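You operate a simulated robot arm through the tools that you are given. There is no shell and no other tool.

The job below is to be done with a simulated robot arm. You get a single attempt, and the scene is never put back.

JOB
Add 100 ml from the bottle to the soap pot.
Fine: wash table; measure it in the cup; bottle and cup go back, flap down again; spill nothing. Set down upright: bottle, cup.
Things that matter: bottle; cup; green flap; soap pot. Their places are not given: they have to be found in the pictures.

The check looks at the end state, three seconds after you hand in, the way a careful person would. Anything else that was tipped, shoved, dropped, spilled or broken makes it a failure.

ROBOT AND FRAMES
A 7-joint arm with a three-finger gripper, fixed in place. Base frame: the origin is at the foot of the arm, x ahead of it, y to its left, z up; the work surface is at about z = 0.9. Readings come in m, degrees, newtons and seconds.
Its first joint turns from -166.0 to 166.0 degrees. Payload 2.69 kg.
Tool frame: the origin (TCP) lies between the finger pads and is the grasp point; the fingertips stand 0.03 m ahead of it; z points along the fingers, y is the line along which they close. The gripper opens to 0.128 m. The gripper's body begins 0.117 m behind the TCP.
Orientation is told as [roll, pitch, yaw] about the base's x, y, z axes, in that order, counted from this pose: with the fingers straight down and closing along the base's y, the tool's x points along the base's -x, its y along +y and its z along -z.

CONTROLS
- The arm moves only by the tool move_arm. Its argument "moves" is a list of rows, each a list of 7 numbers: the shift along the tool's x, y, z in m, then the turn, a rotation vector about the tool's x, y, z in degrees, then the finger opening in m, from 0 to 0.128. In form: [[x, y, z, wx, wy, wz, grip], ...]. A call has 1 to 20 rows; each row shifts and turns the commanded pose from where the row before left it, along the tool's axes as they then stand. Rows are played at 5 a second. More than 0.05 m and 8.6 degrees between two rows, or a gripper value outside its range, and nothing of the call is played. A pose out of reach is approached as far as the arm can. The call stops where the force on the tool passes 90 N (or 10 N more than at its start, if that is more) or the arm is blocked; 0.2 s more then pass. The fingers move at their own pace and stop on an object; they squeeze with about 25 N. The grip force told is the motor's: it shows also when the fingers shut on nothing. Time passes only in rows, and 0.2 s behind the last, so rows that do not move let the fingers close. It gives the time, the measured TCP pose, the force on the tool (base axes), the opening and the grip force at its end, in the units of the frame above (readings bear some noise), with the torque about the TCP (base axes, N m) and any sound that the robot's microphone picked up, and new pictures: "pictures" is both (left out), scene, wrist or none.
- Cameras (640 x 400 px; columns grow to the right, rows downward): "scene" is fixed at [0.4005, -0.6501, 1.6216]; the picture's right is [0.70, -0.72, 0.00], its down [-0.49, -0.48, -0.73] and it looks along [0.52, 0.51, -0.69] (base axes); focal length 345 px, centre (320, 200). "wrist" rides on the gripper at [0.058, 0.054, -0.131] in the tool frame; the picture's right is [-0.68, 0.74, 0.00], its down [-0.62, -0.57, -0.55] and it looks along [-0.40, -0.37, 0.84] (tool axes); focal length 234 px, centre (320, 200).
- move_column(by): slides the trunk up (or, below 0, down) by that many m; the arm rides with it, the base frame stays. It gives what a move gives, with no picture.
- probe_pixels(camera, pixels): for up to 12 pixels [column, row] of the newest picture of that camera ("zoom" is the newest enlarged one), the place [x, y, z] in the base frame of the surface seen there, good to about 0.002 m. No time passes.
- enlarge(camera, box): a new picture of the part [left, top, right, bottom] of that camera's present view, enlarged. No time passes.
- close_job(): hands the job in; it is judged then, once.

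Leave the gripper open and the arm clear of the work at the hand-in unless told otherwise.

The tools are called after "Emit:" by a JSON object that holds its "name" and its "arguments". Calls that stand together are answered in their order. move_arm: Moves the arm, as the interface text tells. Its arguments: {"type":"object","properties":{"moves":{"type":"array"},"pictures":{"type":"string","enum":["both","scene","wrist","none"]}},"required":["moves"]} The other tools are called the same way: move_column (by) slides the trunk up or down; probe_pixels (camera, pixels) gives the place of the surface under pixels of a picture; enlarge (camera, box) takes an enlarged picture of a part of a camera's view; close_job () hands the job in.

At the start:

```text
time: 0.0
tcp_pos: [0.5225, -0.2361, 1.3513]
tool_rot: [0.1, 0.0, 0.0]
contact_force: [0.0, 0.3, -0.3]
moment: [0.03, 0.02, 0.04]
gripper_width: 0.128
gripper_force: 0.0
trunk travel left (down, up): [-0.275, 0.075]
```

scene: 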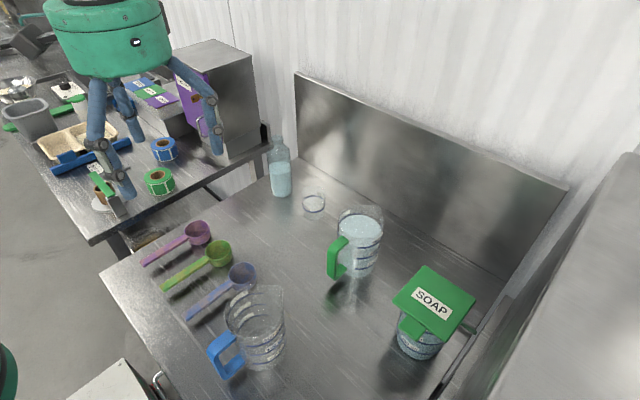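
wrist: 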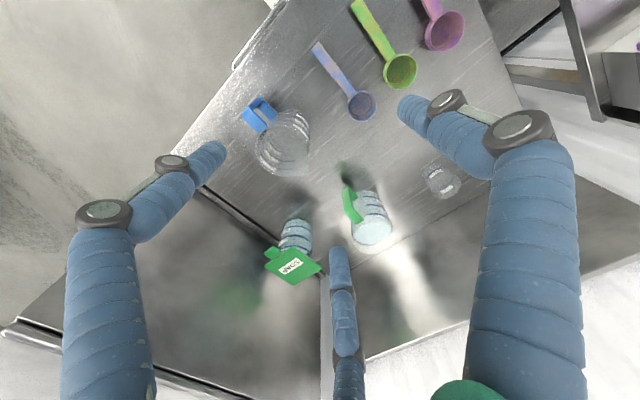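

I see a steel wash table with a bottle (about 280,170), a small glass (313,203), a jug with a green handle that looks full (358,240), a jug with a blue handle that looks empty (255,325), three scoops, and the soap pot under a green flap (435,310). I'll enlarge these parts first to look closer.

Emit:
{"name": "enlarge", "arguments": {"camera": "scene", "box": [240, 120, 400, 220]}}

Emit:
{"name": "enlarge", "arguments": {"camera": "scene", "box": [360, 240, 520, 340]}}

Emit:
{"name": "enlarge", "arguments": {"camera": "scene", "box": [200, 270, 360, 370]}}

Emit:
{"name": "enlarge", "arguments": {"camera": "scene", "box": [300, 190, 460, 290]}}

```text
4.00 times, centred on (320, 170) of scene
```

zoom: 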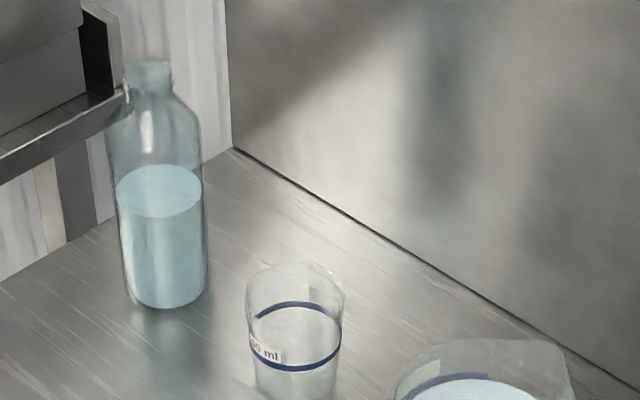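

```text
4.00 times, centred on (440, 290) of scene
```

zoom: 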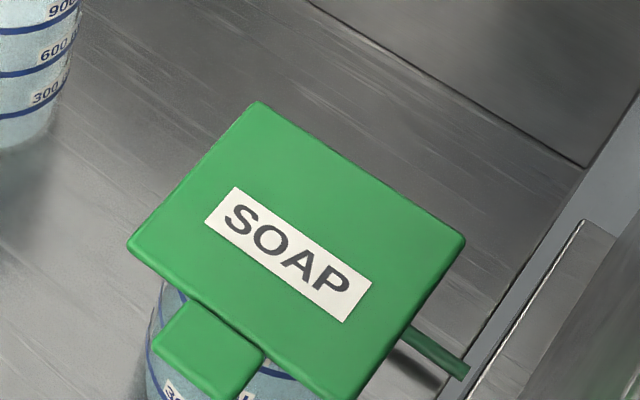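

```text
4.00 times, centred on (280, 320) of scene
```

zoom: 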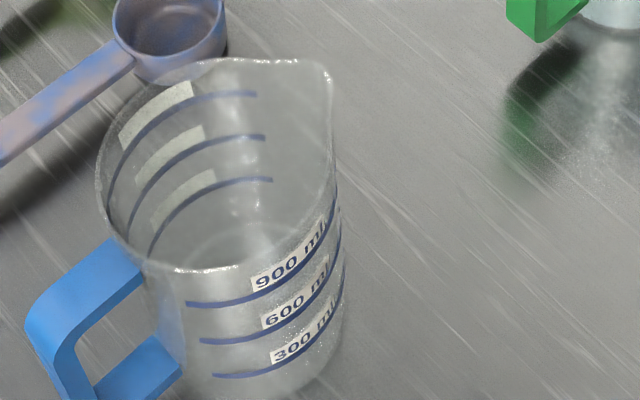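

```text
4.00 times, centred on (380, 240) of scene
```

zoom: 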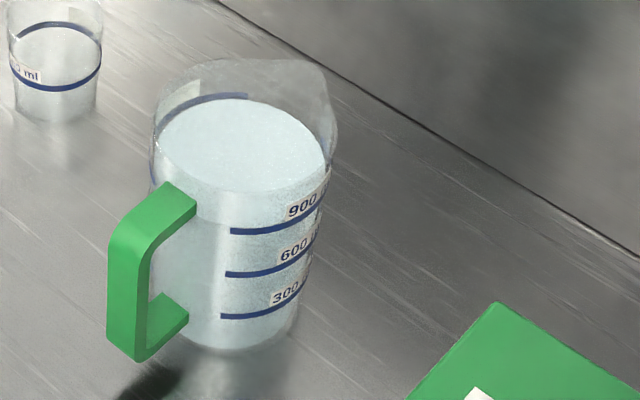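

The small cup carries a single blue line with a label ending in "0 ml". I'll zoom in on that label, on the bottle's mouth and on the flap's lever.

Emit:
{"name": "enlarge", "arguments": {"camera": "scene", "box": [297, 182, 329, 222]}}

Emit:
{"name": "enlarge", "arguments": {"camera": "scene", "box": [262, 130, 302, 155]}}

Emit:
{"name": "enlarge", "arguments": {"camera": "scene", "box": [380, 300, 500, 375]}}

Emit:
{"name": "enlarge", "arguments": {"camera": "wrist", "box": [220, 160, 480, 320]}}

```text
10.00 times, centred on (313, 202) of scene
```

zoom: 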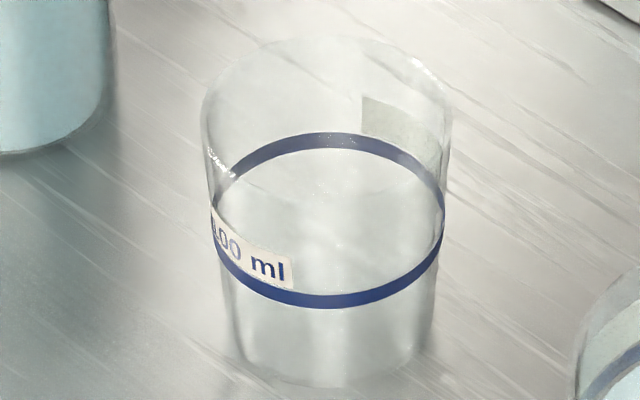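

```text
16.00 times, centred on (282, 142) of scene
```

zoom: 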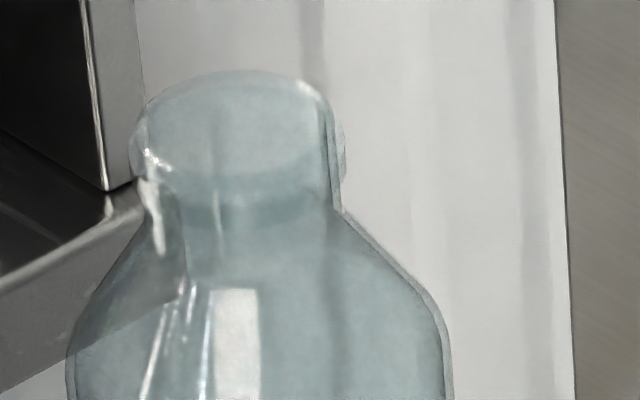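

```text
5.33 times, centred on (440, 338) of scene
```

zoom: 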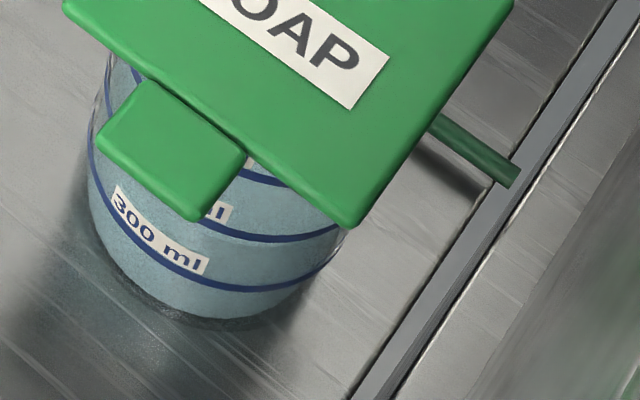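

```text
2.46 times, centred on (350, 240) of wrist
```

zoom: 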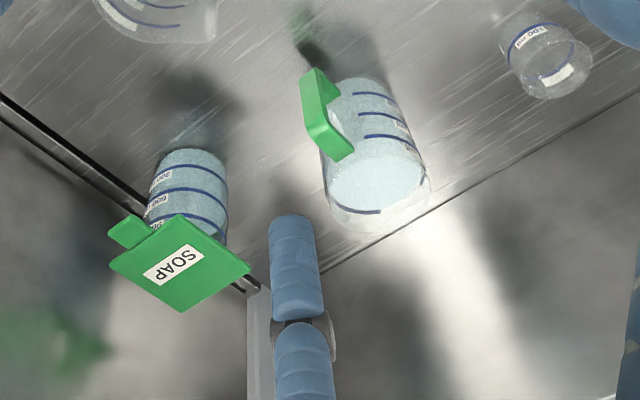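

The cup's line reads 100 ml, the bottle seems to have an open mouth, and the soap pot's flap has a tab at one edge and a green bar at the other. Now I'll probe for where things are.

Emit:
{"name": "probe_pixels", "arguments": {"camera": "scene", "pixels": [[426, 267], [474, 296], [394, 303], [444, 340], [413, 326], [402, 324], [414, 336], [470, 329], [475, 333], [463, 325], [432, 302], [424, 318]]}}

Emit:
{"name": "probe_pixels", "arguments": {"camera": "scene", "pixels": [[277, 136], [277, 140], [280, 150], [279, 165], [281, 180], [282, 193], [283, 200], [270, 180], [291, 180], [297, 156], [265, 205], [300, 190]]}}

Emit:
{"name": "probe_pixels", "arguments": {"camera": "scene", "pixels": [[313, 211], [302, 194], [324, 194], [313, 186], [313, 219], [313, 222], [306, 206], [320, 208], [313, 203], [358, 212], [335, 260], [350, 277]]}}

```text
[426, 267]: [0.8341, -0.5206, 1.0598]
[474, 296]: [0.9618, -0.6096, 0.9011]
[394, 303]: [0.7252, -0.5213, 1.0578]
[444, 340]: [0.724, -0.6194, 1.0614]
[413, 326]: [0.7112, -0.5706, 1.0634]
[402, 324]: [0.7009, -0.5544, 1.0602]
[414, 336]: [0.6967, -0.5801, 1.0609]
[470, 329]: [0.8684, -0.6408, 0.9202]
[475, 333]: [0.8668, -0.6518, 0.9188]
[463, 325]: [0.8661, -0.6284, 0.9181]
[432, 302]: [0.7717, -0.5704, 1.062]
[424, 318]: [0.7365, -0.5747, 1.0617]
```

```text
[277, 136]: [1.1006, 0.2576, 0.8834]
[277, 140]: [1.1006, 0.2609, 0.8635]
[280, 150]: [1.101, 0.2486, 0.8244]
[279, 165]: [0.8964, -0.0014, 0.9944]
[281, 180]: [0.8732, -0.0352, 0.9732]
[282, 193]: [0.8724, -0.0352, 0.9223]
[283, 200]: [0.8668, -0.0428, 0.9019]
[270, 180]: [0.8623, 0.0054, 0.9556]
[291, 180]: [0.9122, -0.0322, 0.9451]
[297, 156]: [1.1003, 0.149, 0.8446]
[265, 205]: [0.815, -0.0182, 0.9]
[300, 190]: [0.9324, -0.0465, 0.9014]
```

```text
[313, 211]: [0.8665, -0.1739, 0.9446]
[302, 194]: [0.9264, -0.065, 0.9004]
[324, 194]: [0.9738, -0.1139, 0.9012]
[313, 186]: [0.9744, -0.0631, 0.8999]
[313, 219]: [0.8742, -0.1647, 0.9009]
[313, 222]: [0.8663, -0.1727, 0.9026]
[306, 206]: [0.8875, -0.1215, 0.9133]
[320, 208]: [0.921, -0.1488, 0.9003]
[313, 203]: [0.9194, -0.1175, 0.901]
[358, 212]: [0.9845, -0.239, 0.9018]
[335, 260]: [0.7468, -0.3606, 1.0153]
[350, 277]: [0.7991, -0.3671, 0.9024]
```

The flap is a square about x 0.724–0.834, y −0.62 to −0.52 at z 1.06, with the tab on its −x side. There is also a low green bar near (0.867, −0.64, 0.92). I'll look at it closer in the wrist view.

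Emit:
{"name": "enlarge", "arguments": {"camera": "wrist", "box": [250, 210, 350, 300]}}

Emit:
{"name": "enlarge", "arguments": {"camera": "scene", "box": [450, 290, 510, 350]}}

Emit:
{"name": "enlarge", "arguments": {"camera": "scene", "box": [400, 250, 640, 400]}}

```text
4.44 times, centred on (300, 255) of wrist
```

zoom: 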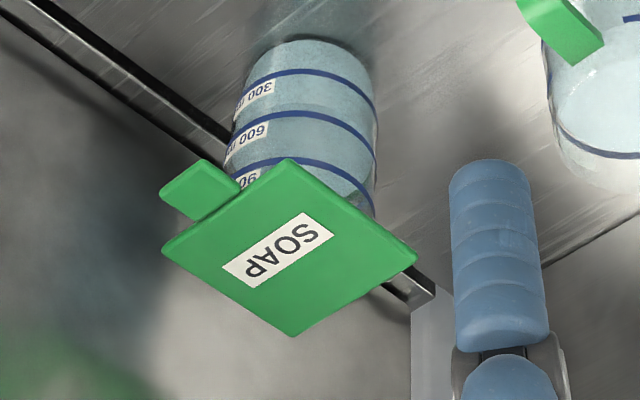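

```text
6.67 times, centred on (480, 320) of scene
```

zoom: 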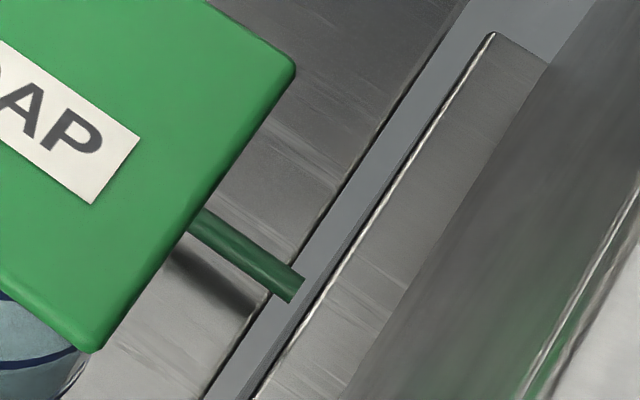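

```text
2.67 times, centred on (520, 325) of scene
```

zoom: 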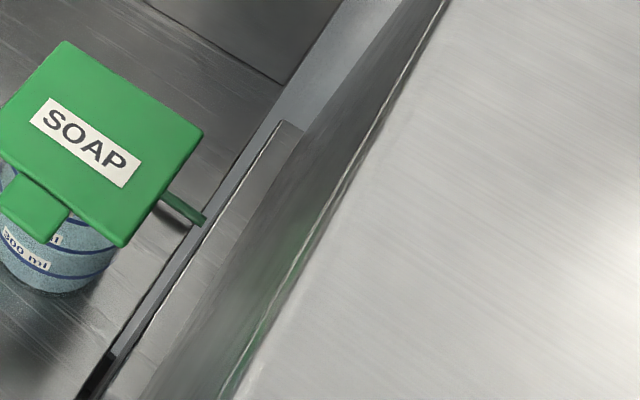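

There is a tall steel cabinet on the right of the pot. I'll probe the cabinet, the back panel and the shelf/robot at the left to know the obstacles.

Emit:
{"name": "probe_pixels", "arguments": {"camera": "scene", "pixels": [[620, 200], [580, 300], [520, 380], [500, 360], [520, 320], [490, 300], [560, 180], [298, 75], [400, 130], [505, 275], [297, 150], [235, 80]]}}

Emit:
{"name": "probe_pixels", "arguments": {"camera": "scene", "pixels": [[200, 50], [205, 100], [240, 45], [258, 140], [215, 175], [195, 230], [218, 250], [243, 272], [145, 263], [188, 318], [163, 287], [220, 375]]}}

Emit:
{"name": "probe_pixels", "arguments": {"camera": "wrist", "pixels": [[293, 320], [297, 260], [296, 240], [294, 225], [370, 200], [372, 232], [350, 205], [441, 182], [430, 175], [455, 190], [440, 170], [460, 175]]}}

```text
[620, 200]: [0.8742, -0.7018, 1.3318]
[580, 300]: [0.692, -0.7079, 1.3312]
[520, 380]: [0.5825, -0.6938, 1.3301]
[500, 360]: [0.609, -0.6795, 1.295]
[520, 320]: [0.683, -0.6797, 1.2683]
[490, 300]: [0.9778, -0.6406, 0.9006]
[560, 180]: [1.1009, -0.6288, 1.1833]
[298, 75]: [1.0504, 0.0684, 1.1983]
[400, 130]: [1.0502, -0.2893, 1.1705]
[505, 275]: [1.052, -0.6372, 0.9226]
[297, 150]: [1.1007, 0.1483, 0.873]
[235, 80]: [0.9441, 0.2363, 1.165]
```

```text
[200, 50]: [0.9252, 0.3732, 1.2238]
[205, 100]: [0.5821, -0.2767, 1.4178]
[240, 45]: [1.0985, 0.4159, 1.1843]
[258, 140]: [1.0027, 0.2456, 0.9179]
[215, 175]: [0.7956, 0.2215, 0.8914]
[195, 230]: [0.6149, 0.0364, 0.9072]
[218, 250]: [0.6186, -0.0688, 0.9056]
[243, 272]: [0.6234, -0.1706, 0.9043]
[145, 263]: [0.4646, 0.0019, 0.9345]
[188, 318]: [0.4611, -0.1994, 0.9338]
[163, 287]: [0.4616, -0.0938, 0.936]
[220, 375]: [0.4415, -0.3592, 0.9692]
```

```text
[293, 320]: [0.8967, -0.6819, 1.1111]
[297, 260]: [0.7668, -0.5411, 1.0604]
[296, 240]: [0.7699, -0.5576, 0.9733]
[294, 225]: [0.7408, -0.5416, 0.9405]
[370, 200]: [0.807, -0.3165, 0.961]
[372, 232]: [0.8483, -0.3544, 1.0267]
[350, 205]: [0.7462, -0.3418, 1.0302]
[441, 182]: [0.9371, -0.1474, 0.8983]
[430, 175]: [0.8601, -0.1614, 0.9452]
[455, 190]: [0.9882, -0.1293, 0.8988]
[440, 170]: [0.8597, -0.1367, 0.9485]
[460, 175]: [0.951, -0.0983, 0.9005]
```

The cabinet wall stands at y≈−0.68 up to z≈1.33, and the back panel at x≈1.05 up to z≈1.2. I still need to see how the flap is hinged, so I'll move the wrist forward at its present height and tilt it to look toward the pot from the +y side.

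Emit:
{"name": "move_arm", "arguments": {"moves": [[-0.025, 0, 0, 7, 0, 0, 0.128], [-0.025, 0, 0, 7, 0, 0, 0.128], [-0.025, 0, 0, 7, 0, 0, 0.128], [-0.025, 0, 0, 7, 0, 0, 0.128], [-0.025, 0, 0, 7, 0, 0, 0.128], [-0.025, 0, 0, 7, 0, 0, 0.128]]}}

```text
time: 1.4
tcp_pos: [0.6744, -0.2351, 1.3506]
tool_rot: [-42.2, 0.0, 0.1]
contact_force: [-0.2, 0.0, 0.3]
moment: [-0.01, 0.01, 0.03]
gripper_width: 0.1277
gripper_force: 0.0
trunk travel left (down, up): [-0.275, 0.075]
```

scene: 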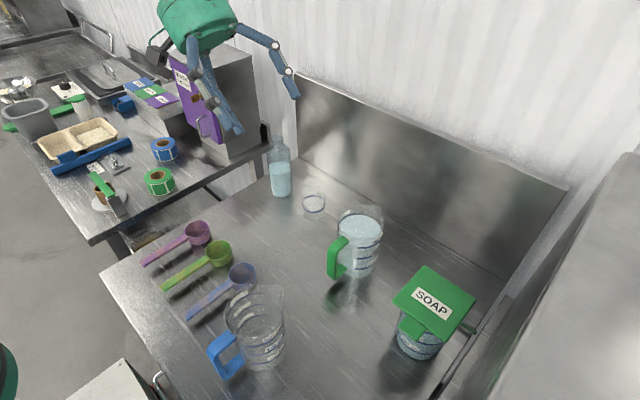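
wrist: 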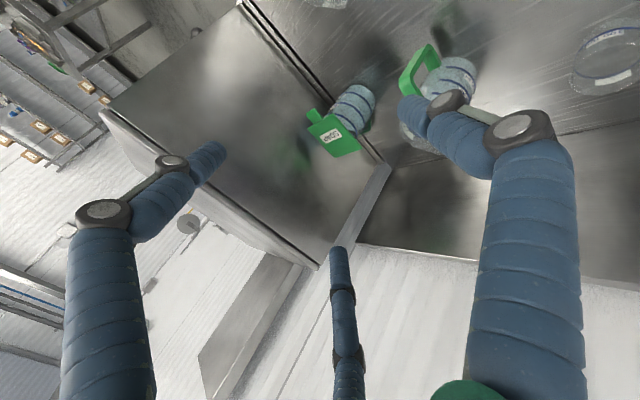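

The camera now sees the pot from the side, and there's also a third blue strut in the middle of the gripper picture. I'll enlarge the pot and probe the struts to know the gripper's true shape.

Emit:
{"name": "enlarge", "arguments": {"camera": "wrist", "box": [290, 70, 410, 170]}}

Emit:
{"name": "probe_pixels", "arguments": {"camera": "wrist", "pixels": [[340, 255], [345, 300], [347, 370], [460, 395], [210, 155], [172, 165], [105, 210], [410, 110], [447, 100], [515, 128], [520, 250], [110, 320]]}}

Emit:
{"name": "enlarge", "arguments": {"camera": "scene", "box": [140, 0, 320, 150]}}

```text
4.00 times, centred on (350, 120) of wrist
```

zoom: 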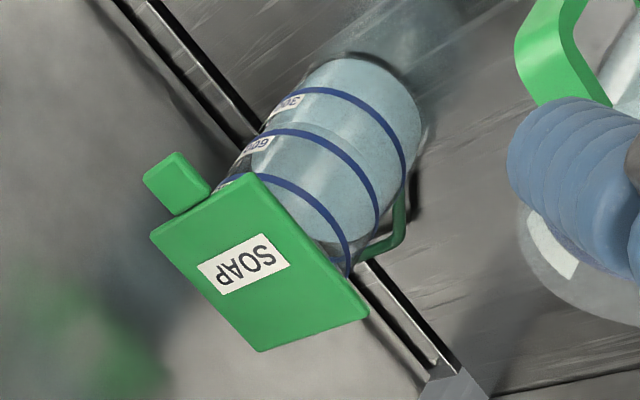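

```text
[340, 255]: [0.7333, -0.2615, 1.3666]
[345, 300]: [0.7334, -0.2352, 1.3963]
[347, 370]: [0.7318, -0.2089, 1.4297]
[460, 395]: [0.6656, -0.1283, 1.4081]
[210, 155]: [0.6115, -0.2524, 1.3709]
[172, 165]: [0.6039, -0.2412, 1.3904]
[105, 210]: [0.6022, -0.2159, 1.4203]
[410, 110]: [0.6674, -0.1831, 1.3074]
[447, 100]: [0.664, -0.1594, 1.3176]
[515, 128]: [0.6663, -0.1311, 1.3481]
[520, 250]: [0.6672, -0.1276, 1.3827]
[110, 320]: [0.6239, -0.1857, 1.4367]
```

```text
2.67 times, centred on (230, 75) of scene
```

zoom: 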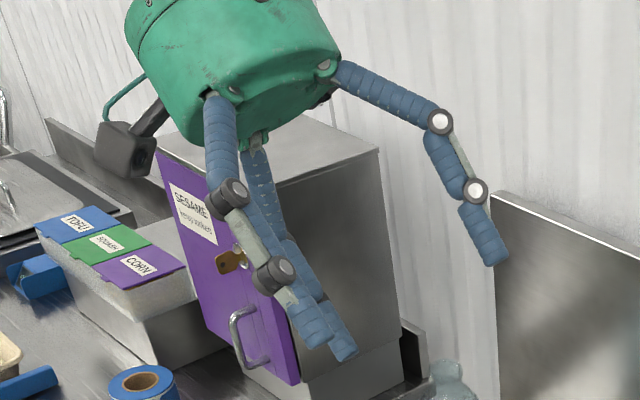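

The picture shows three blue fingers (one on +y, two near −y at ±0.06 in tool x), although the text speaks of two. A green bent rod also runs beside the pot on its +x side. I'll go nearer and turn the camera to look back at the pot's far side, staying above z≈1.18.

Emit:
{"name": "move_arm", "arguments": {"moves": [[-0.03, 0.006, 0.0216, 0, 0, 0, 0.128], [-0.03, 0.006, 0.0216, 0, 0, 0, 0.128], [-0.03, 0.006, 0.0216, 0, 0, 0, 0.128], [-0.03, 0.006, 0.0216, 0, 0, 0, 0.128], [-0.03, 0.006, 0.0216, 0, 0, 0, 0.128], [0, 0, 0, 0, 5.35, 5.94, 0.128], [0, 0, 0, 0, 5.35, 5.94, 0.128], [0, 0, 0, 0, 5.35, 5.94, 0.128], [0, 0, 0, 0, 5.35, 5.94, 0.128], [0, 0, 0, 0, 5.35, 5.94, 0.128]]}}

```text
time: 3.6
tcp_pos: [0.8221, -0.2866, 1.2516]
tool_rot: [-42.0, 0.1, -40.0]
contact_force: [-0.5, 0.5, -0.6]
moment: [0.02, 0.0, -0.03]
gripper_width: 0.1278
gripper_force: 0.1
trunk travel left (down, up): [-0.275, 0.075]
```

scene: 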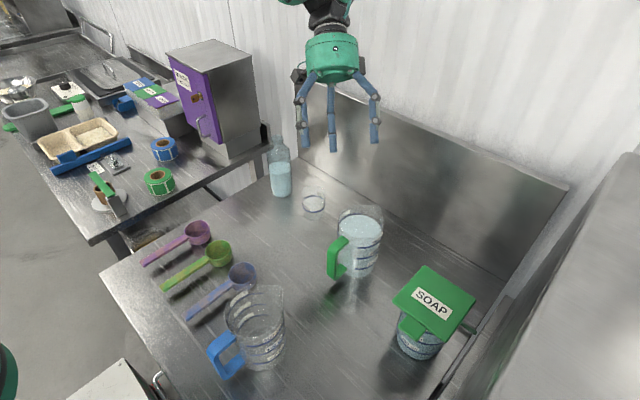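
wrist: 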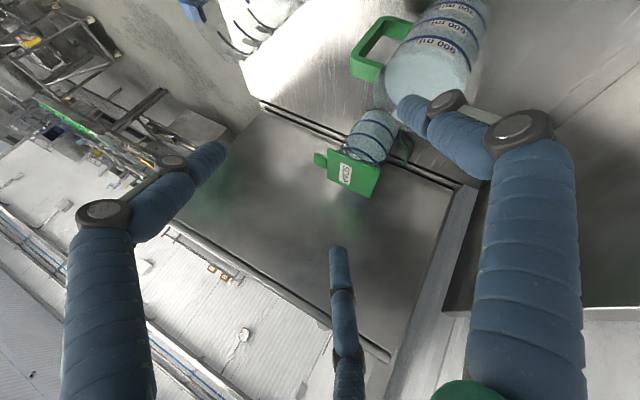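

The hand clearly is three-fingered in the picture. Next, a zoom on the pot's back side around (370,150).

Emit:
{"name": "enlarge", "arguments": {"camera": "wrist", "box": [310, 95, 420, 205]}}

Emit:
{"name": "probe_pixels", "arguments": {"camera": "wrist", "pixels": [[398, 155], [405, 148], [408, 142], [404, 136], [390, 155], [380, 166], [360, 197], [328, 153], [320, 158], [372, 125], [360, 140], [385, 140]]}}

```text
3.64 times, centred on (365, 150) of wrist
```

zoom: 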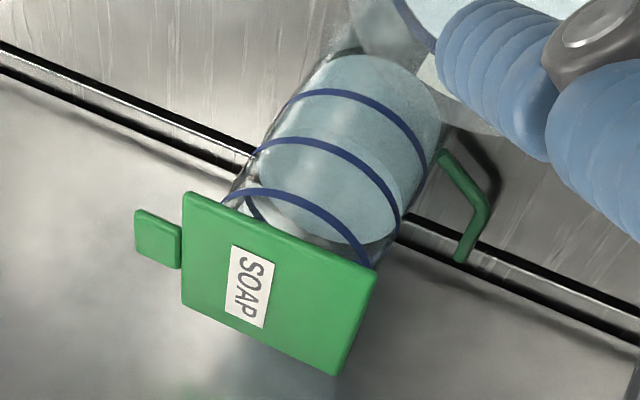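

```text
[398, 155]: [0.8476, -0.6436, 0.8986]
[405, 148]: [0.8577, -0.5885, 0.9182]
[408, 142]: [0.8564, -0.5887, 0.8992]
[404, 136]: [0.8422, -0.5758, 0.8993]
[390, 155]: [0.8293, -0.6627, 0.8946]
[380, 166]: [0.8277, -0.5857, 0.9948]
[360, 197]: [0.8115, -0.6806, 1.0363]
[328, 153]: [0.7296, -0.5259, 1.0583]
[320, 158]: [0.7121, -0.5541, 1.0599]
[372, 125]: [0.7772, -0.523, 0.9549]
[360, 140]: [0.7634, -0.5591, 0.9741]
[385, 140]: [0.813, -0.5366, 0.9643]
```

The bent rod just ties the pot's foot to the rail (from about (0.83,−0.575,0.92) to (0.867,−0.652,0.92)). The flap rests on the pot rim, with the tab at −x, so the hinge should be at the +x edge. The soap level lies above 600 ml, so there's room. Now I'll close the fingers in the air to see how they move.

Emit:
{"name": "move_arm", "arguments": {"moves": [[0, 0, 0, 0, 0, 0, 0.06], [0, 0, 0, 0, 0, 0, 0.0], [0, 0, 0, 0, 0, 0, 0.0], [0, 0, 0, 0, 0, 0, 0.0]]}}

```text
time: 4.6
tcp_pos: [0.8232, -0.2851, 1.2504]
tool_rot: [-42.0, 0.0, -39.9]
contact_force: [-0.3, -0.4, 0.2]
moment: [0.01, 0.01, 0.03]
gripper_width: 0.0021
gripper_force: 24.9
trunk travel left (down, up): [-0.275, 0.075]
```

scene: 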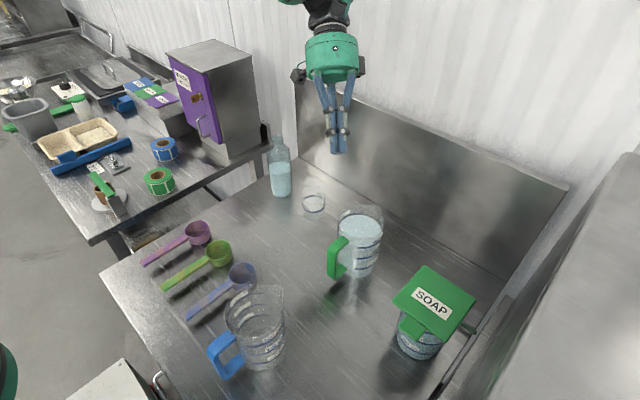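
wrist: 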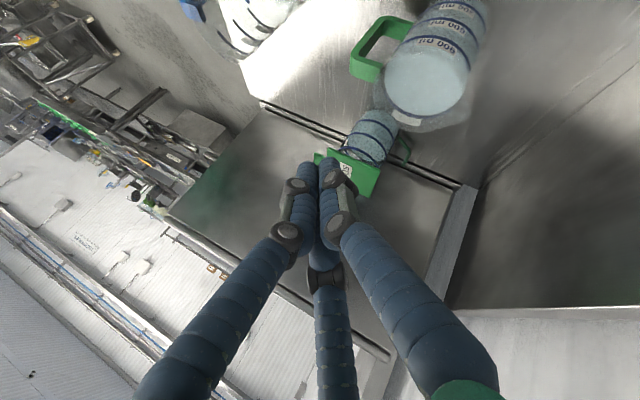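

All three fingers close together on the axis, but the text says two fingers. Before relying on either, I'll test it with a gentle touch on bare table near (0.74, −0.14): tilt the hand 32° so the picture's "B" finger would be lowest. First I'll go above that spot with the fingers open.

Emit:
{"name": "move_arm", "arguments": {"moves": [[0, 0, 0, 0, -5.35, -5.94, 0.128], [0, 0, 0, 0, -5.35, -5.94, 0.128], [0, 0, 0, 0, -5.35, -5.94, 0.128], [0, 0, 0, 0, -5.35, -5.94, 0.128], [0, 0, 0, 0, -5.35, -5.94, 0.128], [0, 0, 0, -7, 0, 0, 0.128], [0, 0, 0, -7, 0, 0, 0.128], [0, 0, 0, -7, 0, 0, 0.128], [0, 0, 0, -7, 0, 0, 0.128], [0, 0, 0, -7, 0, 0, 0.128], [0, 0, 0, -7, 0, 0, 0.128], [0.0138, 0.0242, 0.0333, 0, 0, 0, 0.128], [0.0138, 0.0242, 0.0333, 0, 0, 0, 0.128], [0.0138, 0.0242, 0.0333, 0, 0, 0, 0.128], [0.0138, 0.0242, 0.0333, 0, 0, 0, 0.128], [0.0138, 0.0242, 0.0333, 0, 0, 0, 0.128], [0.0138, 0.0242, 0.0333, 0, 0, 0, 0.128]]}}

```text
time: 8.2
tcp_pos: [0.7414, -0.1406, 1.0512]
tool_rot: [0.1, 0.1, 0.0]
contact_force: [0.2, 1.1, -0.4]
moment: [0.02, 0.02, -0.05]
gripper_width: 0.1279
gripper_force: 0.0
trunk travel left (down, up): [-0.275, 0.075]
```

scene: 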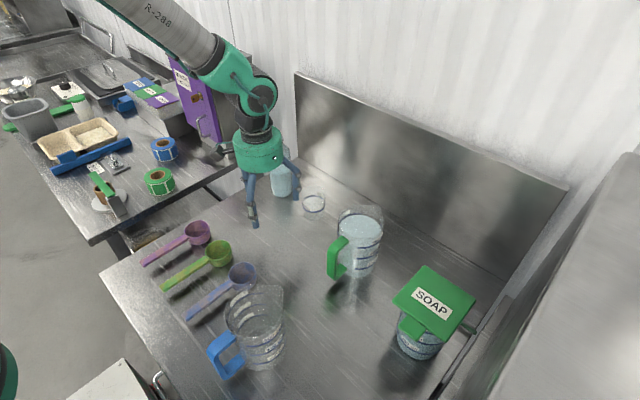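
wrist: 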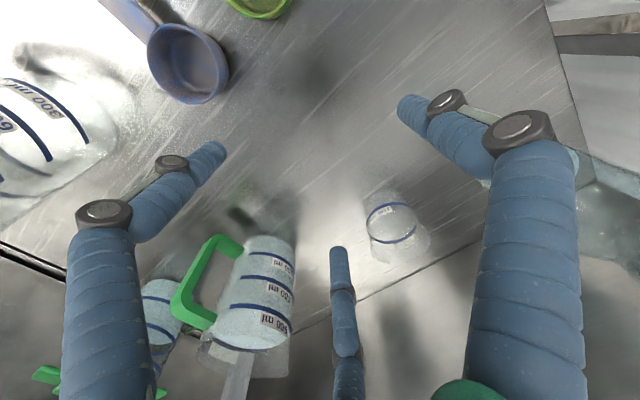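

The hand is above bare table at z 1.05, clear of everything. Now I tilt it and lower it in small steps, watching the force.

Emit:
{"name": "move_arm", "arguments": {"moves": [[0, 0, 0, 0, -8, 0, 0.128], [0, 0, 0, 0, -8, 0, 0.128], [0, 0, 0, 0, -8, 0, 0.128], [0, 0, 0, 0, -8, 0, 0.128], [0.0106, 0, 0.017, 0, 0, 0, 0.128], [0.0106, 0, 0.017, 0, 0, 0, 0.128], [0.0106, 0, 0.017, 0, 0, 0, 0.128], [0.0106, 0, 0.017, 0, 0, 0, 0.128], [0, 0, 0, 0, 0, 0, 0.128]]}}

```text
time: 10.2
tcp_pos: [0.7396, -0.1393, 0.9718]
tool_rot: [0.1, -32.0, 0.1]
contact_force: [0.1, 0.5, 0.2]
moment: [0.0, 0.02, -0.01]
gripper_width: 0.1281
gripper_force: 0.0
trunk travel left (down, up): [-0.275, 0.075]
```

scene: 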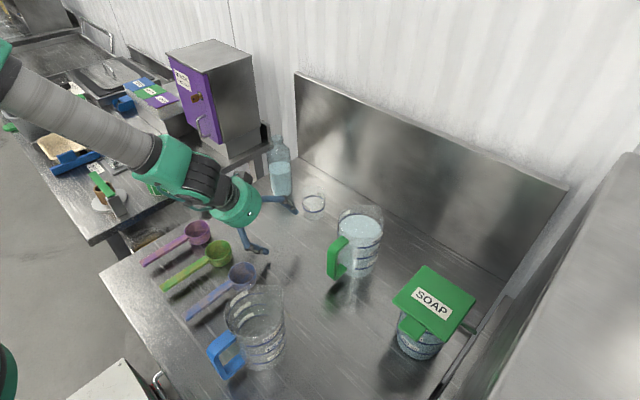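
wrist: 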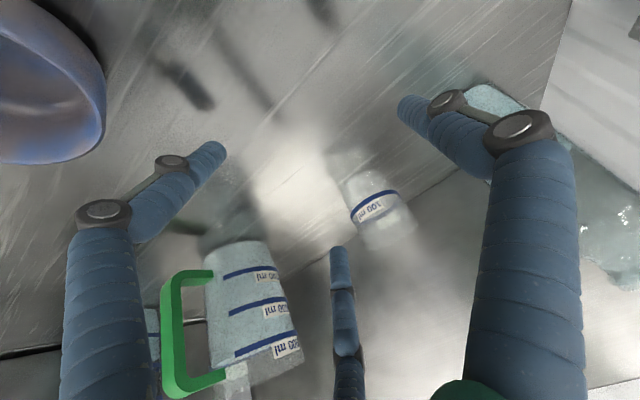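

Nothing touched so far (TCP z 0.972). Now I go down in 5 mm steps to z≈0.945; the picture's B finger would hit the table at about 0.957.

Emit:
{"name": "move_arm", "arguments": {"moves": [[0.00265, 0, 0.00424, 0, 0, 0, 0.128], [0.00265, 0, 0.00424, 0, 0, 0, 0.128], [0.00265, 0, 0.00424, 0, 0, 0, 0.128], [0.00265, 0, 0.00424, 0, 0, 0, 0.128]]}}

```text
time: 11.2
tcp_pos: [0.7405, -0.1415, 0.9518]
tool_rot: [0.0, -31.9, 0.0]
contact_force: [-0.1, 0.2, 0.3]
moment: [-0.02, -0.02, 0.0]
gripper_width: 0.1279
gripper_force: 0.2
trunk travel left (down, up): [-0.275, 0.075]
```

scene: 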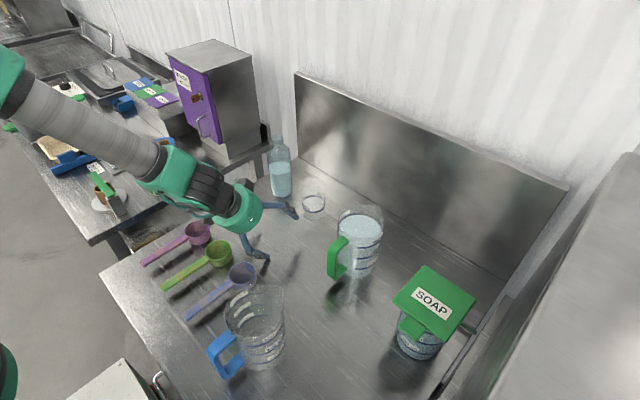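
wrist: 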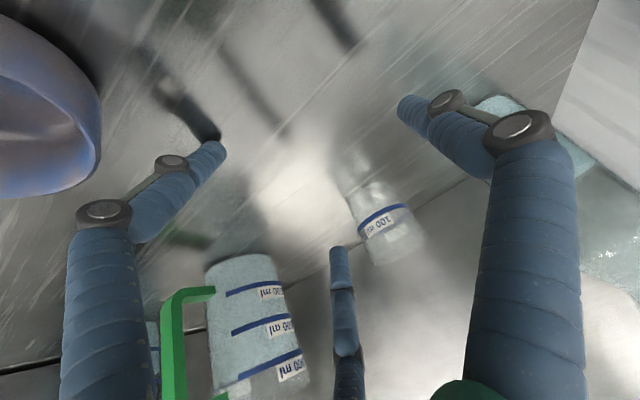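

The B finger's tip just meets its shadow on the table at (215,140) but no force shows. I'll lower a bit more, 3 mm steps, to tell.

Emit:
{"name": "move_arm", "arguments": {"moves": [[0.0016, 0, 0.0025, 0, 0, 0, 0.128], [0.0016, 0, 0.0025, 0, 0, 0, 0.128], [0.0016, 0, 0.0025, 0, 0, 0, 0.128]]}}

```text
time: 12.0
tcp_pos: [0.7374, -0.1427, 0.947]
tool_rot: [-0.3, -32.4, 0.2]
contact_force: [-46.6, -19.7, 60.0]
moment: [-2.99, 5.15, -0.87]
gripper_width: 0.1292
gripper_force: 0.0
trunk travel left (down, up): [-0.275, 0.075]
```

scene: 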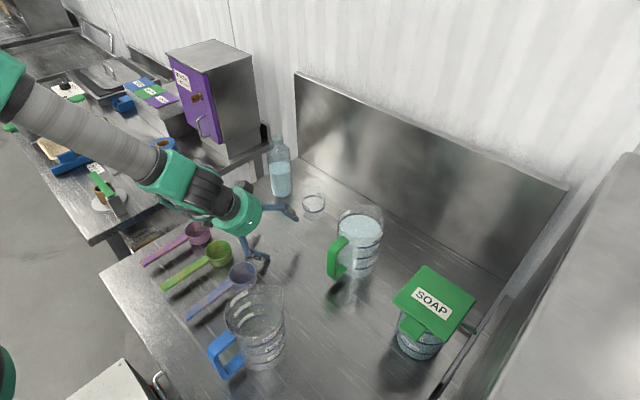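
wrist: 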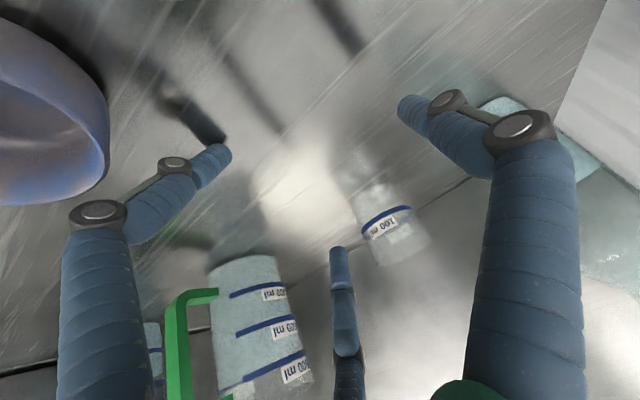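

Contact: the force and moment fit a touch at the B finger's tip, so the three fingers are physically real. I'll grasp with that in mind, with the A finger on one side and B and C together on the other. Now I back off the table upward.

Emit:
{"name": "move_arm", "arguments": {"moves": [[-0.0106, 0, -0.017, 0, 0, 0, 0.128], [-0.0212, 0, -0.034, 0, 0, 0, 0.128], [-0.0212, 0, -0.034, 0, 0, 0, 0.128], [-0.0212, 0, -0.034, 0, 0, 0, 0.128], [-0.0212, 0, -0.034, 0, 0, 0, 0.128], [-0.0212, 0, -0.034, 0, 0, 0, 0.128]]}}

```text
time: 13.4
tcp_pos: [0.7381, -0.1396, 1.1625]
tool_rot: [-0.1, -31.9, 0.1]
contact_force: [-0.7, 0.0, 0.3]
moment: [-0.02, -0.04, 0.02]
gripper_width: 0.1278
gripper_force: 0.3
trunk travel left (down, up): [-0.275, 0.075]
```

scene: 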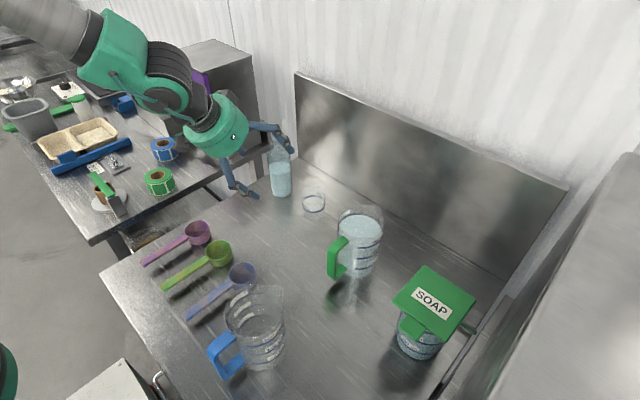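
wrist: 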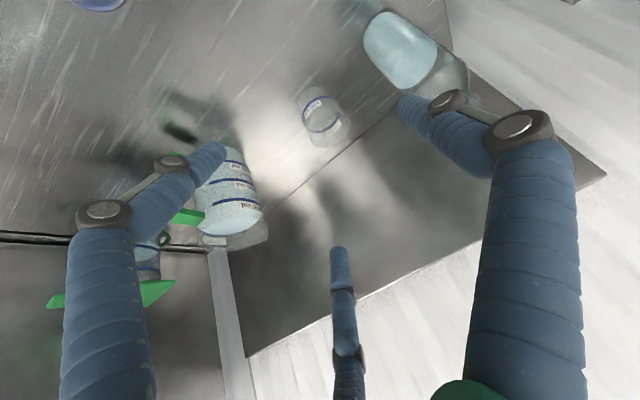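

From here the wrist camera sees both the bottle (about 410,50) and the cup (about 325,120). I'll enlarge and probe them.

Emit:
{"name": "enlarge", "arguments": {"camera": "wrist", "box": [290, 0, 480, 160]}}

Emit:
{"name": "probe_pixels", "arguments": {"camera": "wrist", "pixels": [[385, 30], [400, 50], [420, 60], [380, 14], [430, 45], [445, 60], [460, 75], [322, 128], [315, 120], [335, 115], [308, 100], [322, 104]]}}

```text
2.50 times, centred on (385, 80) of wrist
```

zoom: 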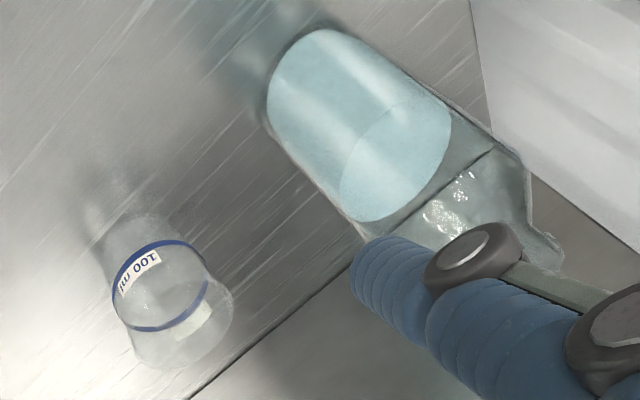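

```text
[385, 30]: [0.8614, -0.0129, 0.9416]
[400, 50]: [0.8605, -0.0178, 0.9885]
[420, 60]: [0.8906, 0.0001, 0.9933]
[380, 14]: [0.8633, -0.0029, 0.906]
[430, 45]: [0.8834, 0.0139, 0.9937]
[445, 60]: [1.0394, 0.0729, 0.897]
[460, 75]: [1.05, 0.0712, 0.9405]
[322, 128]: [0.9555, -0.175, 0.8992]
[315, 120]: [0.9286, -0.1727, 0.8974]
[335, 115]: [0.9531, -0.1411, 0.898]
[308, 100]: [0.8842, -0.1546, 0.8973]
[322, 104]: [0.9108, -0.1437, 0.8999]
```

The bottle's axis is near (0.893, −0.008), its liquid surface at z≈0.9935; the cup's axis is near (0.890, −0.150). I want a level tool pointing +x so that rolling it about its own axis tips the bottle toward the cup. I'll test that attitude here, at z≈1.16 and well short of the bottle.

Emit:
{"name": "move_arm", "arguments": {"moves": [[0, 0, 0, 0, -8, 0, 0.128], [0, 0, 0, 0, -8, 0, 0.128], [0, 0, 0, 0, -8, 0, 0.128], [0, 0, 0, 0, -8, 0, 0.128], [0, 0, 0, 0, -8, 0, 0.128], [0, 0, 0, 0, -8, 0, 0.128], [0, 0, 0, 0, -8, 0, 0.128], [0, 0, 0, 0, -2.1, 0, 0.128], [0, 0, 0, 0, 0, 0, 0.128]]}}

```text
time: 15.4
tcp_pos: [0.7387, -0.1303, 1.1606]
tool_rot: [13.4, -84.1, -11.8]
contact_force: [0.3, 0.6, -0.3]
moment: [0.01, 0.02, -0.01]
gripper_width: 0.1277
gripper_force: 0.0
out of reach, approached as far as the arm can: row 3
trunk travel left (down, up): [-0.275, 0.075]
```

scene: 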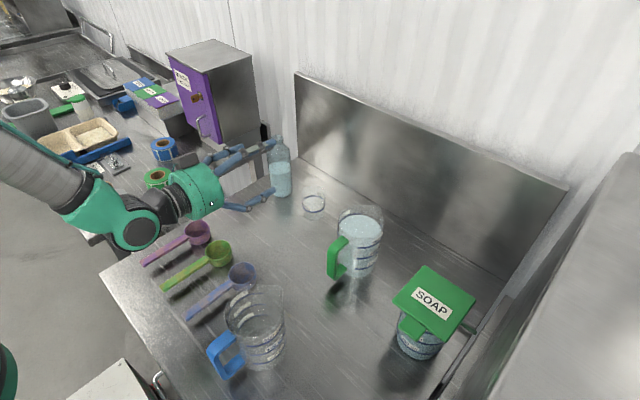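
wrist: 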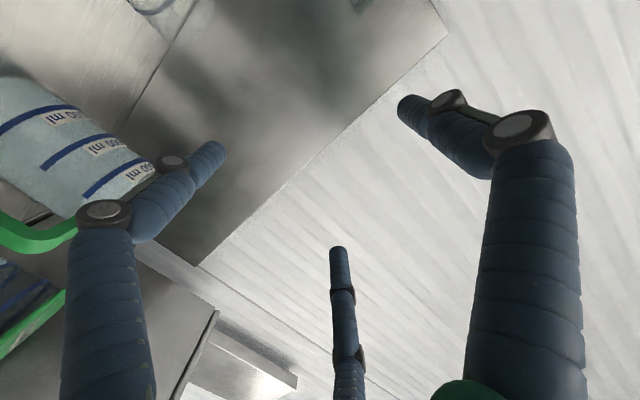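

The tool got to about 84° of pitch; the last bit was out of reach here. Lowering the trunk should ease the wrist. First I'll probe how low the wrist block (about 130,220 in the scene) sits.

Emit:
{"name": "probe_pixels", "arguments": {"camera": "scene", "pixels": [[130, 225], [140, 245], [110, 240], [90, 215], [195, 185], [200, 210], [60, 170], [30, 170], [175, 200], [215, 190], [250, 200], [235, 148]]}}

```text
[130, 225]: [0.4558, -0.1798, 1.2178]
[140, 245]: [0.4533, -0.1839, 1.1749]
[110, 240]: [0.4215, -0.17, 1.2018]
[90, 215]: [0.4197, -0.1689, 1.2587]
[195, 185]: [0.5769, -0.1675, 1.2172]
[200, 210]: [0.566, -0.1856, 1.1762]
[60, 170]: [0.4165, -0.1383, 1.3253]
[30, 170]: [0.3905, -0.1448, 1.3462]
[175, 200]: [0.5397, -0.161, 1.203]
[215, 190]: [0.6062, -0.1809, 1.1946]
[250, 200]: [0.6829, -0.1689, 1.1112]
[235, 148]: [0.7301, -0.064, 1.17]
```

The wrist block rides about level with the TCP, with its bottom near z 1.13. Lowering the trunk by 0.10 keeps everything well clear (TCP to z≈1.06, block above 1.03; scoops below 0.94).

Emit:
{"name": "move_column", "arguments": {"by": -0.1}}

```text
time: 16.7
tcp_pos: [0.7402, -0.1316, 1.0613]
tool_rot: [13.4, -84.2, -11.8]
contact_force: [0.7, -0.4, 1.1]
moment: [-0.02, -0.02, -0.03]
gripper_width: 0.128
gripper_force: 0.0
trunk travel left (down, up): [-0.175, 0.175]
```

Now I raise the TCP by about 0.1 with the arm itself (up is −tool x) and see what attitude it reaches.

Emit:
{"name": "move_arm", "arguments": {"moves": [[-0.04, 0, 0, 0, 0, 0, 0.128], [-0.04, 0, 0, 0, 0, 0, 0.128], [0, 0, 0, 0, 0, 0, 0.128]]}}

```text
time: 17.5
tcp_pos: [0.7463, -0.1328, 1.1413]
tool_rot: [13.5, -84.1, -11.9]
contact_force: [-0.5, 0.7, 0.2]
moment: [0.02, 0.03, -0.02]
gripper_width: 0.128
gripper_force: 0.1
trunk travel left (down, up): [-0.175, 0.175]
```

scene: 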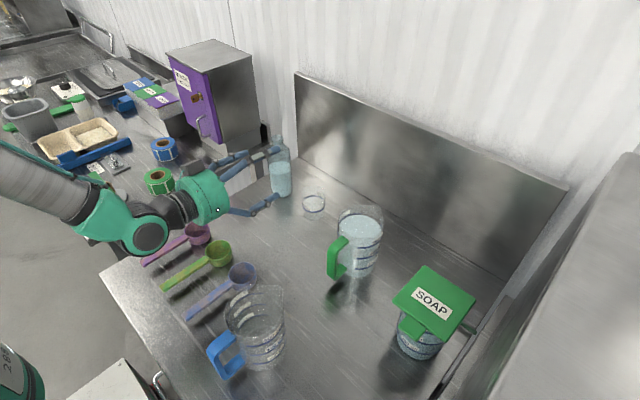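
wrist: 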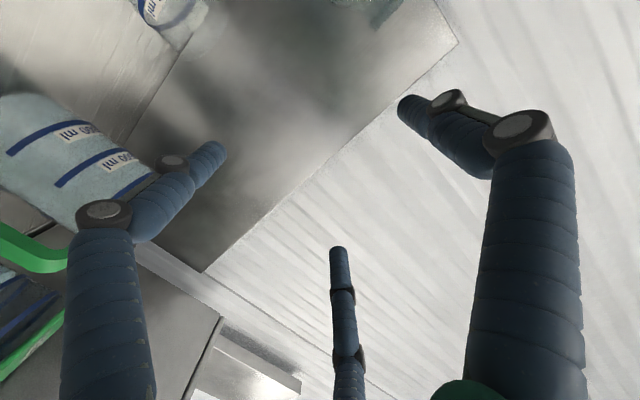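

The attitude stayed about 6° short of level, with a little yaw and roll error. I'll apply a small correction to level it.

Emit:
{"name": "move_arm", "arguments": {"moves": [[0, 0, 0, 0.8, -2.9, -0.7, 0.128], [0, 0, 0, 0.8, -2.9, -0.7, 0.128], [0, 0, 0, 0, 0, 0, 0.128]], "pictures": "none"}}

```text
time: 18.3
tcp_pos: [0.7474, -0.1326, 1.1402]
tool_rot: [-126.3, -89.9, 126.5]
contact_force: [-0.1, -1.1, 0.6]
moment: [0.02, -0.01, -0.02]
gripper_width: 0.1281
gripper_force: 0.1
trunk travel left (down, up): [-0.175, 0.175]
```

The tool is level now (pitch −89.9). Before touching the bottle I'll try the pour roll of about +112° about the tool axis here in the free air to check the joint range.

Emit:
{"name": "move_arm", "arguments": {"moves": [[0, 0, 0, 0, 0, 8, 0.128], [0, 0, 0, 0, 0, 8, 0.128], [0, 0, 0, 0, 0, 8, 0.128], [0, 0, 0, 0, 0, 8, 0.128], [0, 0, 0, 0, 0, 8, 0.128], [0, 0, 0, 0, 0, 8, 0.128], [0, 0, 0, 0, 0, 8, 0.128], [0, 0, 0, 0, 0, 8, 0.128], [0, 0, 0, 0, 0, 8, 0.128], [0, 0, 0, 0, 0, 8, 0.128], [0, 0, 0, 0, 0, 8, 0.128], [0, 0, 0, 0, 0, 8, 0.128], [0, 0, 0, 0, 0, 8, 0.128], [0, 0, 0, 0, 0, 8, 0.128]]}}

```text
time: 21.3
tcp_pos: [0.7473, -0.1339, 1.1393]
tool_rot: [90.1, 21.9, -90.0]
contact_force: [-0.8, 0.5, 0.0]
moment: [0.0, 0.02, 0.02]
gripper_width: 0.1279
gripper_force: 0.0
trunk travel left (down, up): [-0.175, 0.175]
```

scene: 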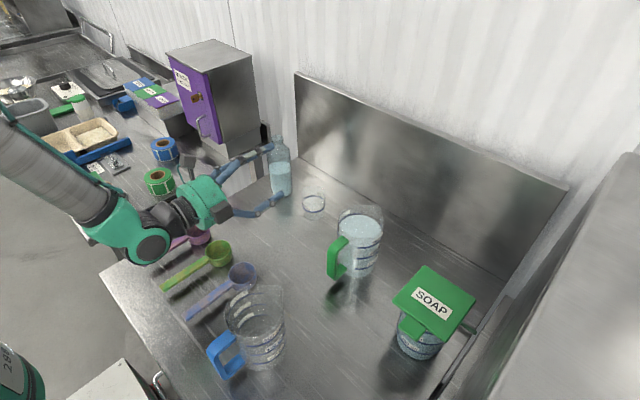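
wrist: 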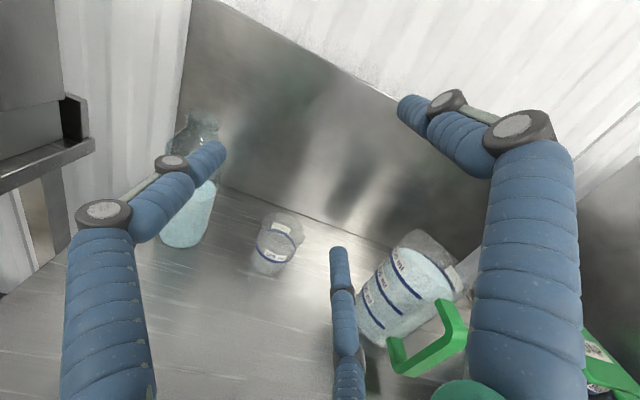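

The roll works, and the wrist camera now looks down at the table from above the hand. I'll keep this roll for the flap. Next: lift to z≈1.22, draw back to x≈0.60, and slide over to y≈−0.57 in front of the pot, closing the fingers into a single stick.

Emit:
{"name": "move_arm", "arguments": {"moves": [[0.015, 0.0371, 0, 0, 0, 0, 0.128], [0.015, 0.0371, 0, 0, 0, 0, 0.128], [0, 0, -0.049, 0, 0, 0, 0.1], [0, 0, -0.049, 0, 0, 0, 0.06], [0, 0, -0.049, 0, 0, 0, 0.0], [-0.0449, 0.01817, 0, 0, 0, 0, 0.0], [-0.0449, 0.01817, 0, 0, 0, 0, 0.0], [-0.0449, 0.01817, 0, 0, 0, 0, 0.0], [-0.0449, 0.01817, 0, 0, 0, 0, 0.0], [-0.0449, 0.01817, 0, 0, 0, 0, 0.0], [-0.0449, 0.01817, 0, 0, 0, 0, 0.0], [-0.0449, 0.01817, 0, 0, 0, 0, 0.0], [-0.0449, 0.01817, 0, 0, 0, 0, 0.0], [-0.0449, 0.01817, 0, 0, 0, 0, 0.0], [0, 0, 0, 0, 0, 0, 0.0]]}}

```text
time: 24.5
tcp_pos: [0.6012, -0.5702, 1.2213]
tool_rot: [90.0, 21.9, -90.0]
contact_force: [-0.9, -0.6, -0.4]
moment: [0.02, -0.07, 0.1]
gripper_width: 0.0022
gripper_force: 25.3
trunk travel left (down, up): [-0.175, 0.175]
```

scene: 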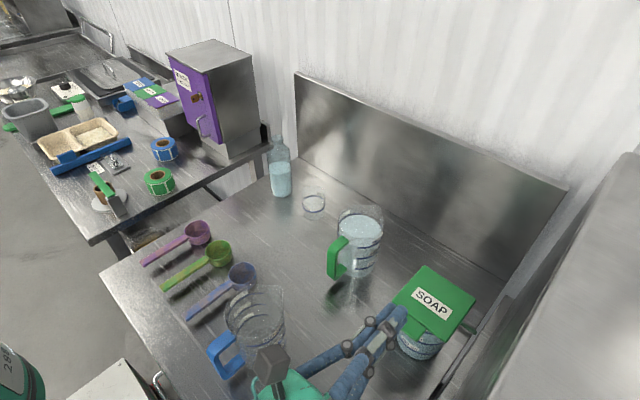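
wrist: 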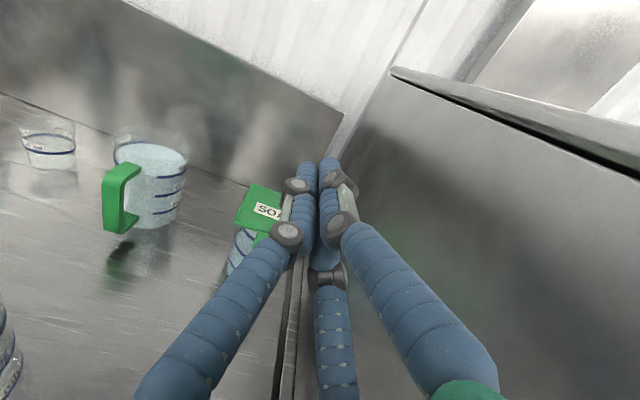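

The closed hand now points at the pot from z≈1.22. I'll probe the fingertips and the tab to get the bundle's size and the tab's heights.

Emit:
{"name": "probe_pixels", "arguments": {"camera": "wrist", "pixels": [[308, 165], [328, 160], [318, 190], [300, 185], [340, 180], [262, 190], [245, 215], [275, 222], [262, 238], [255, 205], [270, 232], [240, 245]]}}

Emit:
{"name": "enlarge", "arguments": {"camera": "scene", "box": [340, 280, 480, 370]}}

```text
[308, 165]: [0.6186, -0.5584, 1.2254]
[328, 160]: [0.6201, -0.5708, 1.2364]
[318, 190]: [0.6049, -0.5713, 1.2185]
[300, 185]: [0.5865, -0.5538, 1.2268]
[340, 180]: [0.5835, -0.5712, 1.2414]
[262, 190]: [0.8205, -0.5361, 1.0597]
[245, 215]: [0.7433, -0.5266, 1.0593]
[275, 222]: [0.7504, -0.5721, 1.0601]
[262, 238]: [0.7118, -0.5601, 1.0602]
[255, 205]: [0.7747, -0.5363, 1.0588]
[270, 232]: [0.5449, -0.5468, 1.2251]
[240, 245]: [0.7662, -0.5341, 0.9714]
```

```text
4.44 times, centred on (410, 325) of scene
```

zoom: 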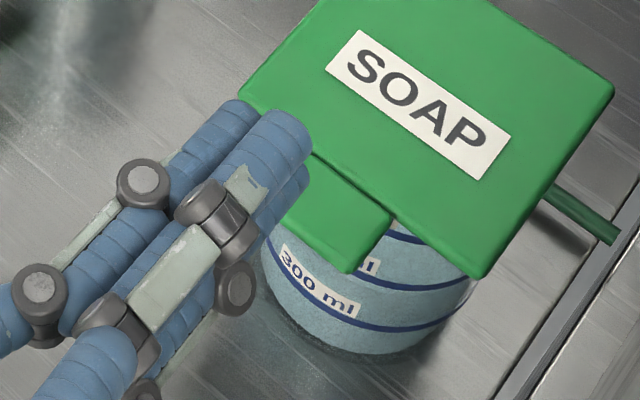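

The bundle is about ±0.018 thick at the tips. Now I tip the tool 25° downward and lower it to TCP z≈1.023 at x≈0.60, still about 7 cm short of the tab.

Emit:
{"name": "move_arm", "arguments": {"moves": [[0, 0, 0, 5.8, -2.34, 0, 0.0], [0, 0, 0, 5.8, -2.34, 0, 0.0], [0, 0, 0, 5.8, -2.34, 0, 0.0], [0, 0, 0, 5.8, -2.34, 0, 0.0], [-0.01676, -0.0414, 0.02085, 0, 0, 0, 0.0], [-0.01676, -0.0414, 0.02085, 0, 0, 0, 0.0], [-0.01676, -0.0414, 0.02085, 0, 0, 0, 0.0], [-0.01676, -0.0414, 0.02085, 0, 0, 0, 0.0], [0, 0, 0, 0, 0, 0, 0.0]]}}

Emit:
{"name": "probe_pixels", "arguments": {"camera": "scene", "pixels": [[403, 328], [416, 339], [424, 331], [412, 322], [408, 335]]}}

```text
time: 26.5
tcp_pos: [0.6008, -0.5703, 1.0224]
tool_rot: [63.4, 19.8, -99.5]
contact_force: [-0.1, 0.0, 0.4]
moment: [0.02, -0.03, 0.01]
gripper_width: 0.0021
gripper_force: 24.8
trunk travel left (down, up): [-0.175, 0.175]
```

scene: 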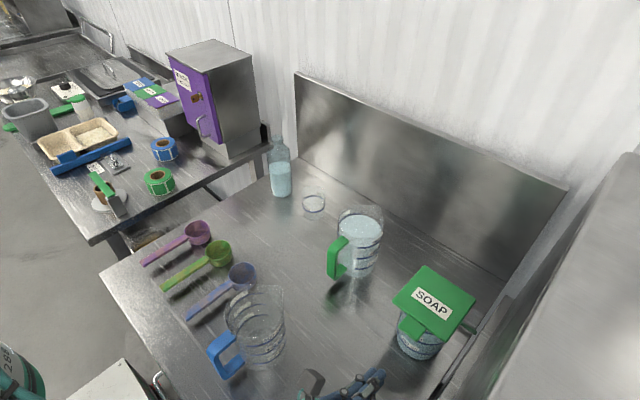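
wrist: 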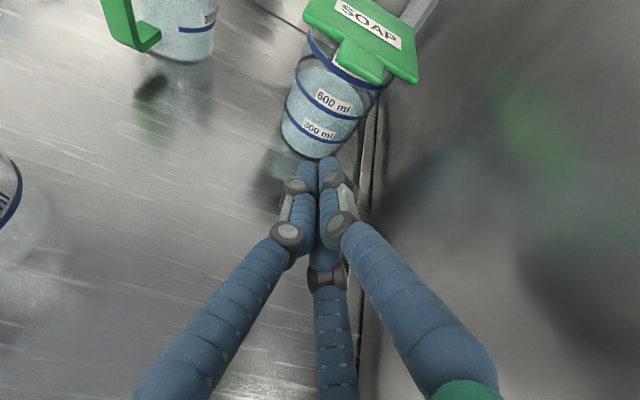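

```text
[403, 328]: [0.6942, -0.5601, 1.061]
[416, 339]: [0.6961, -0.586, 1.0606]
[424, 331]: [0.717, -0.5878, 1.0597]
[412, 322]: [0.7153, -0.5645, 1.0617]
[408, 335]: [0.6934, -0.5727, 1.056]
```

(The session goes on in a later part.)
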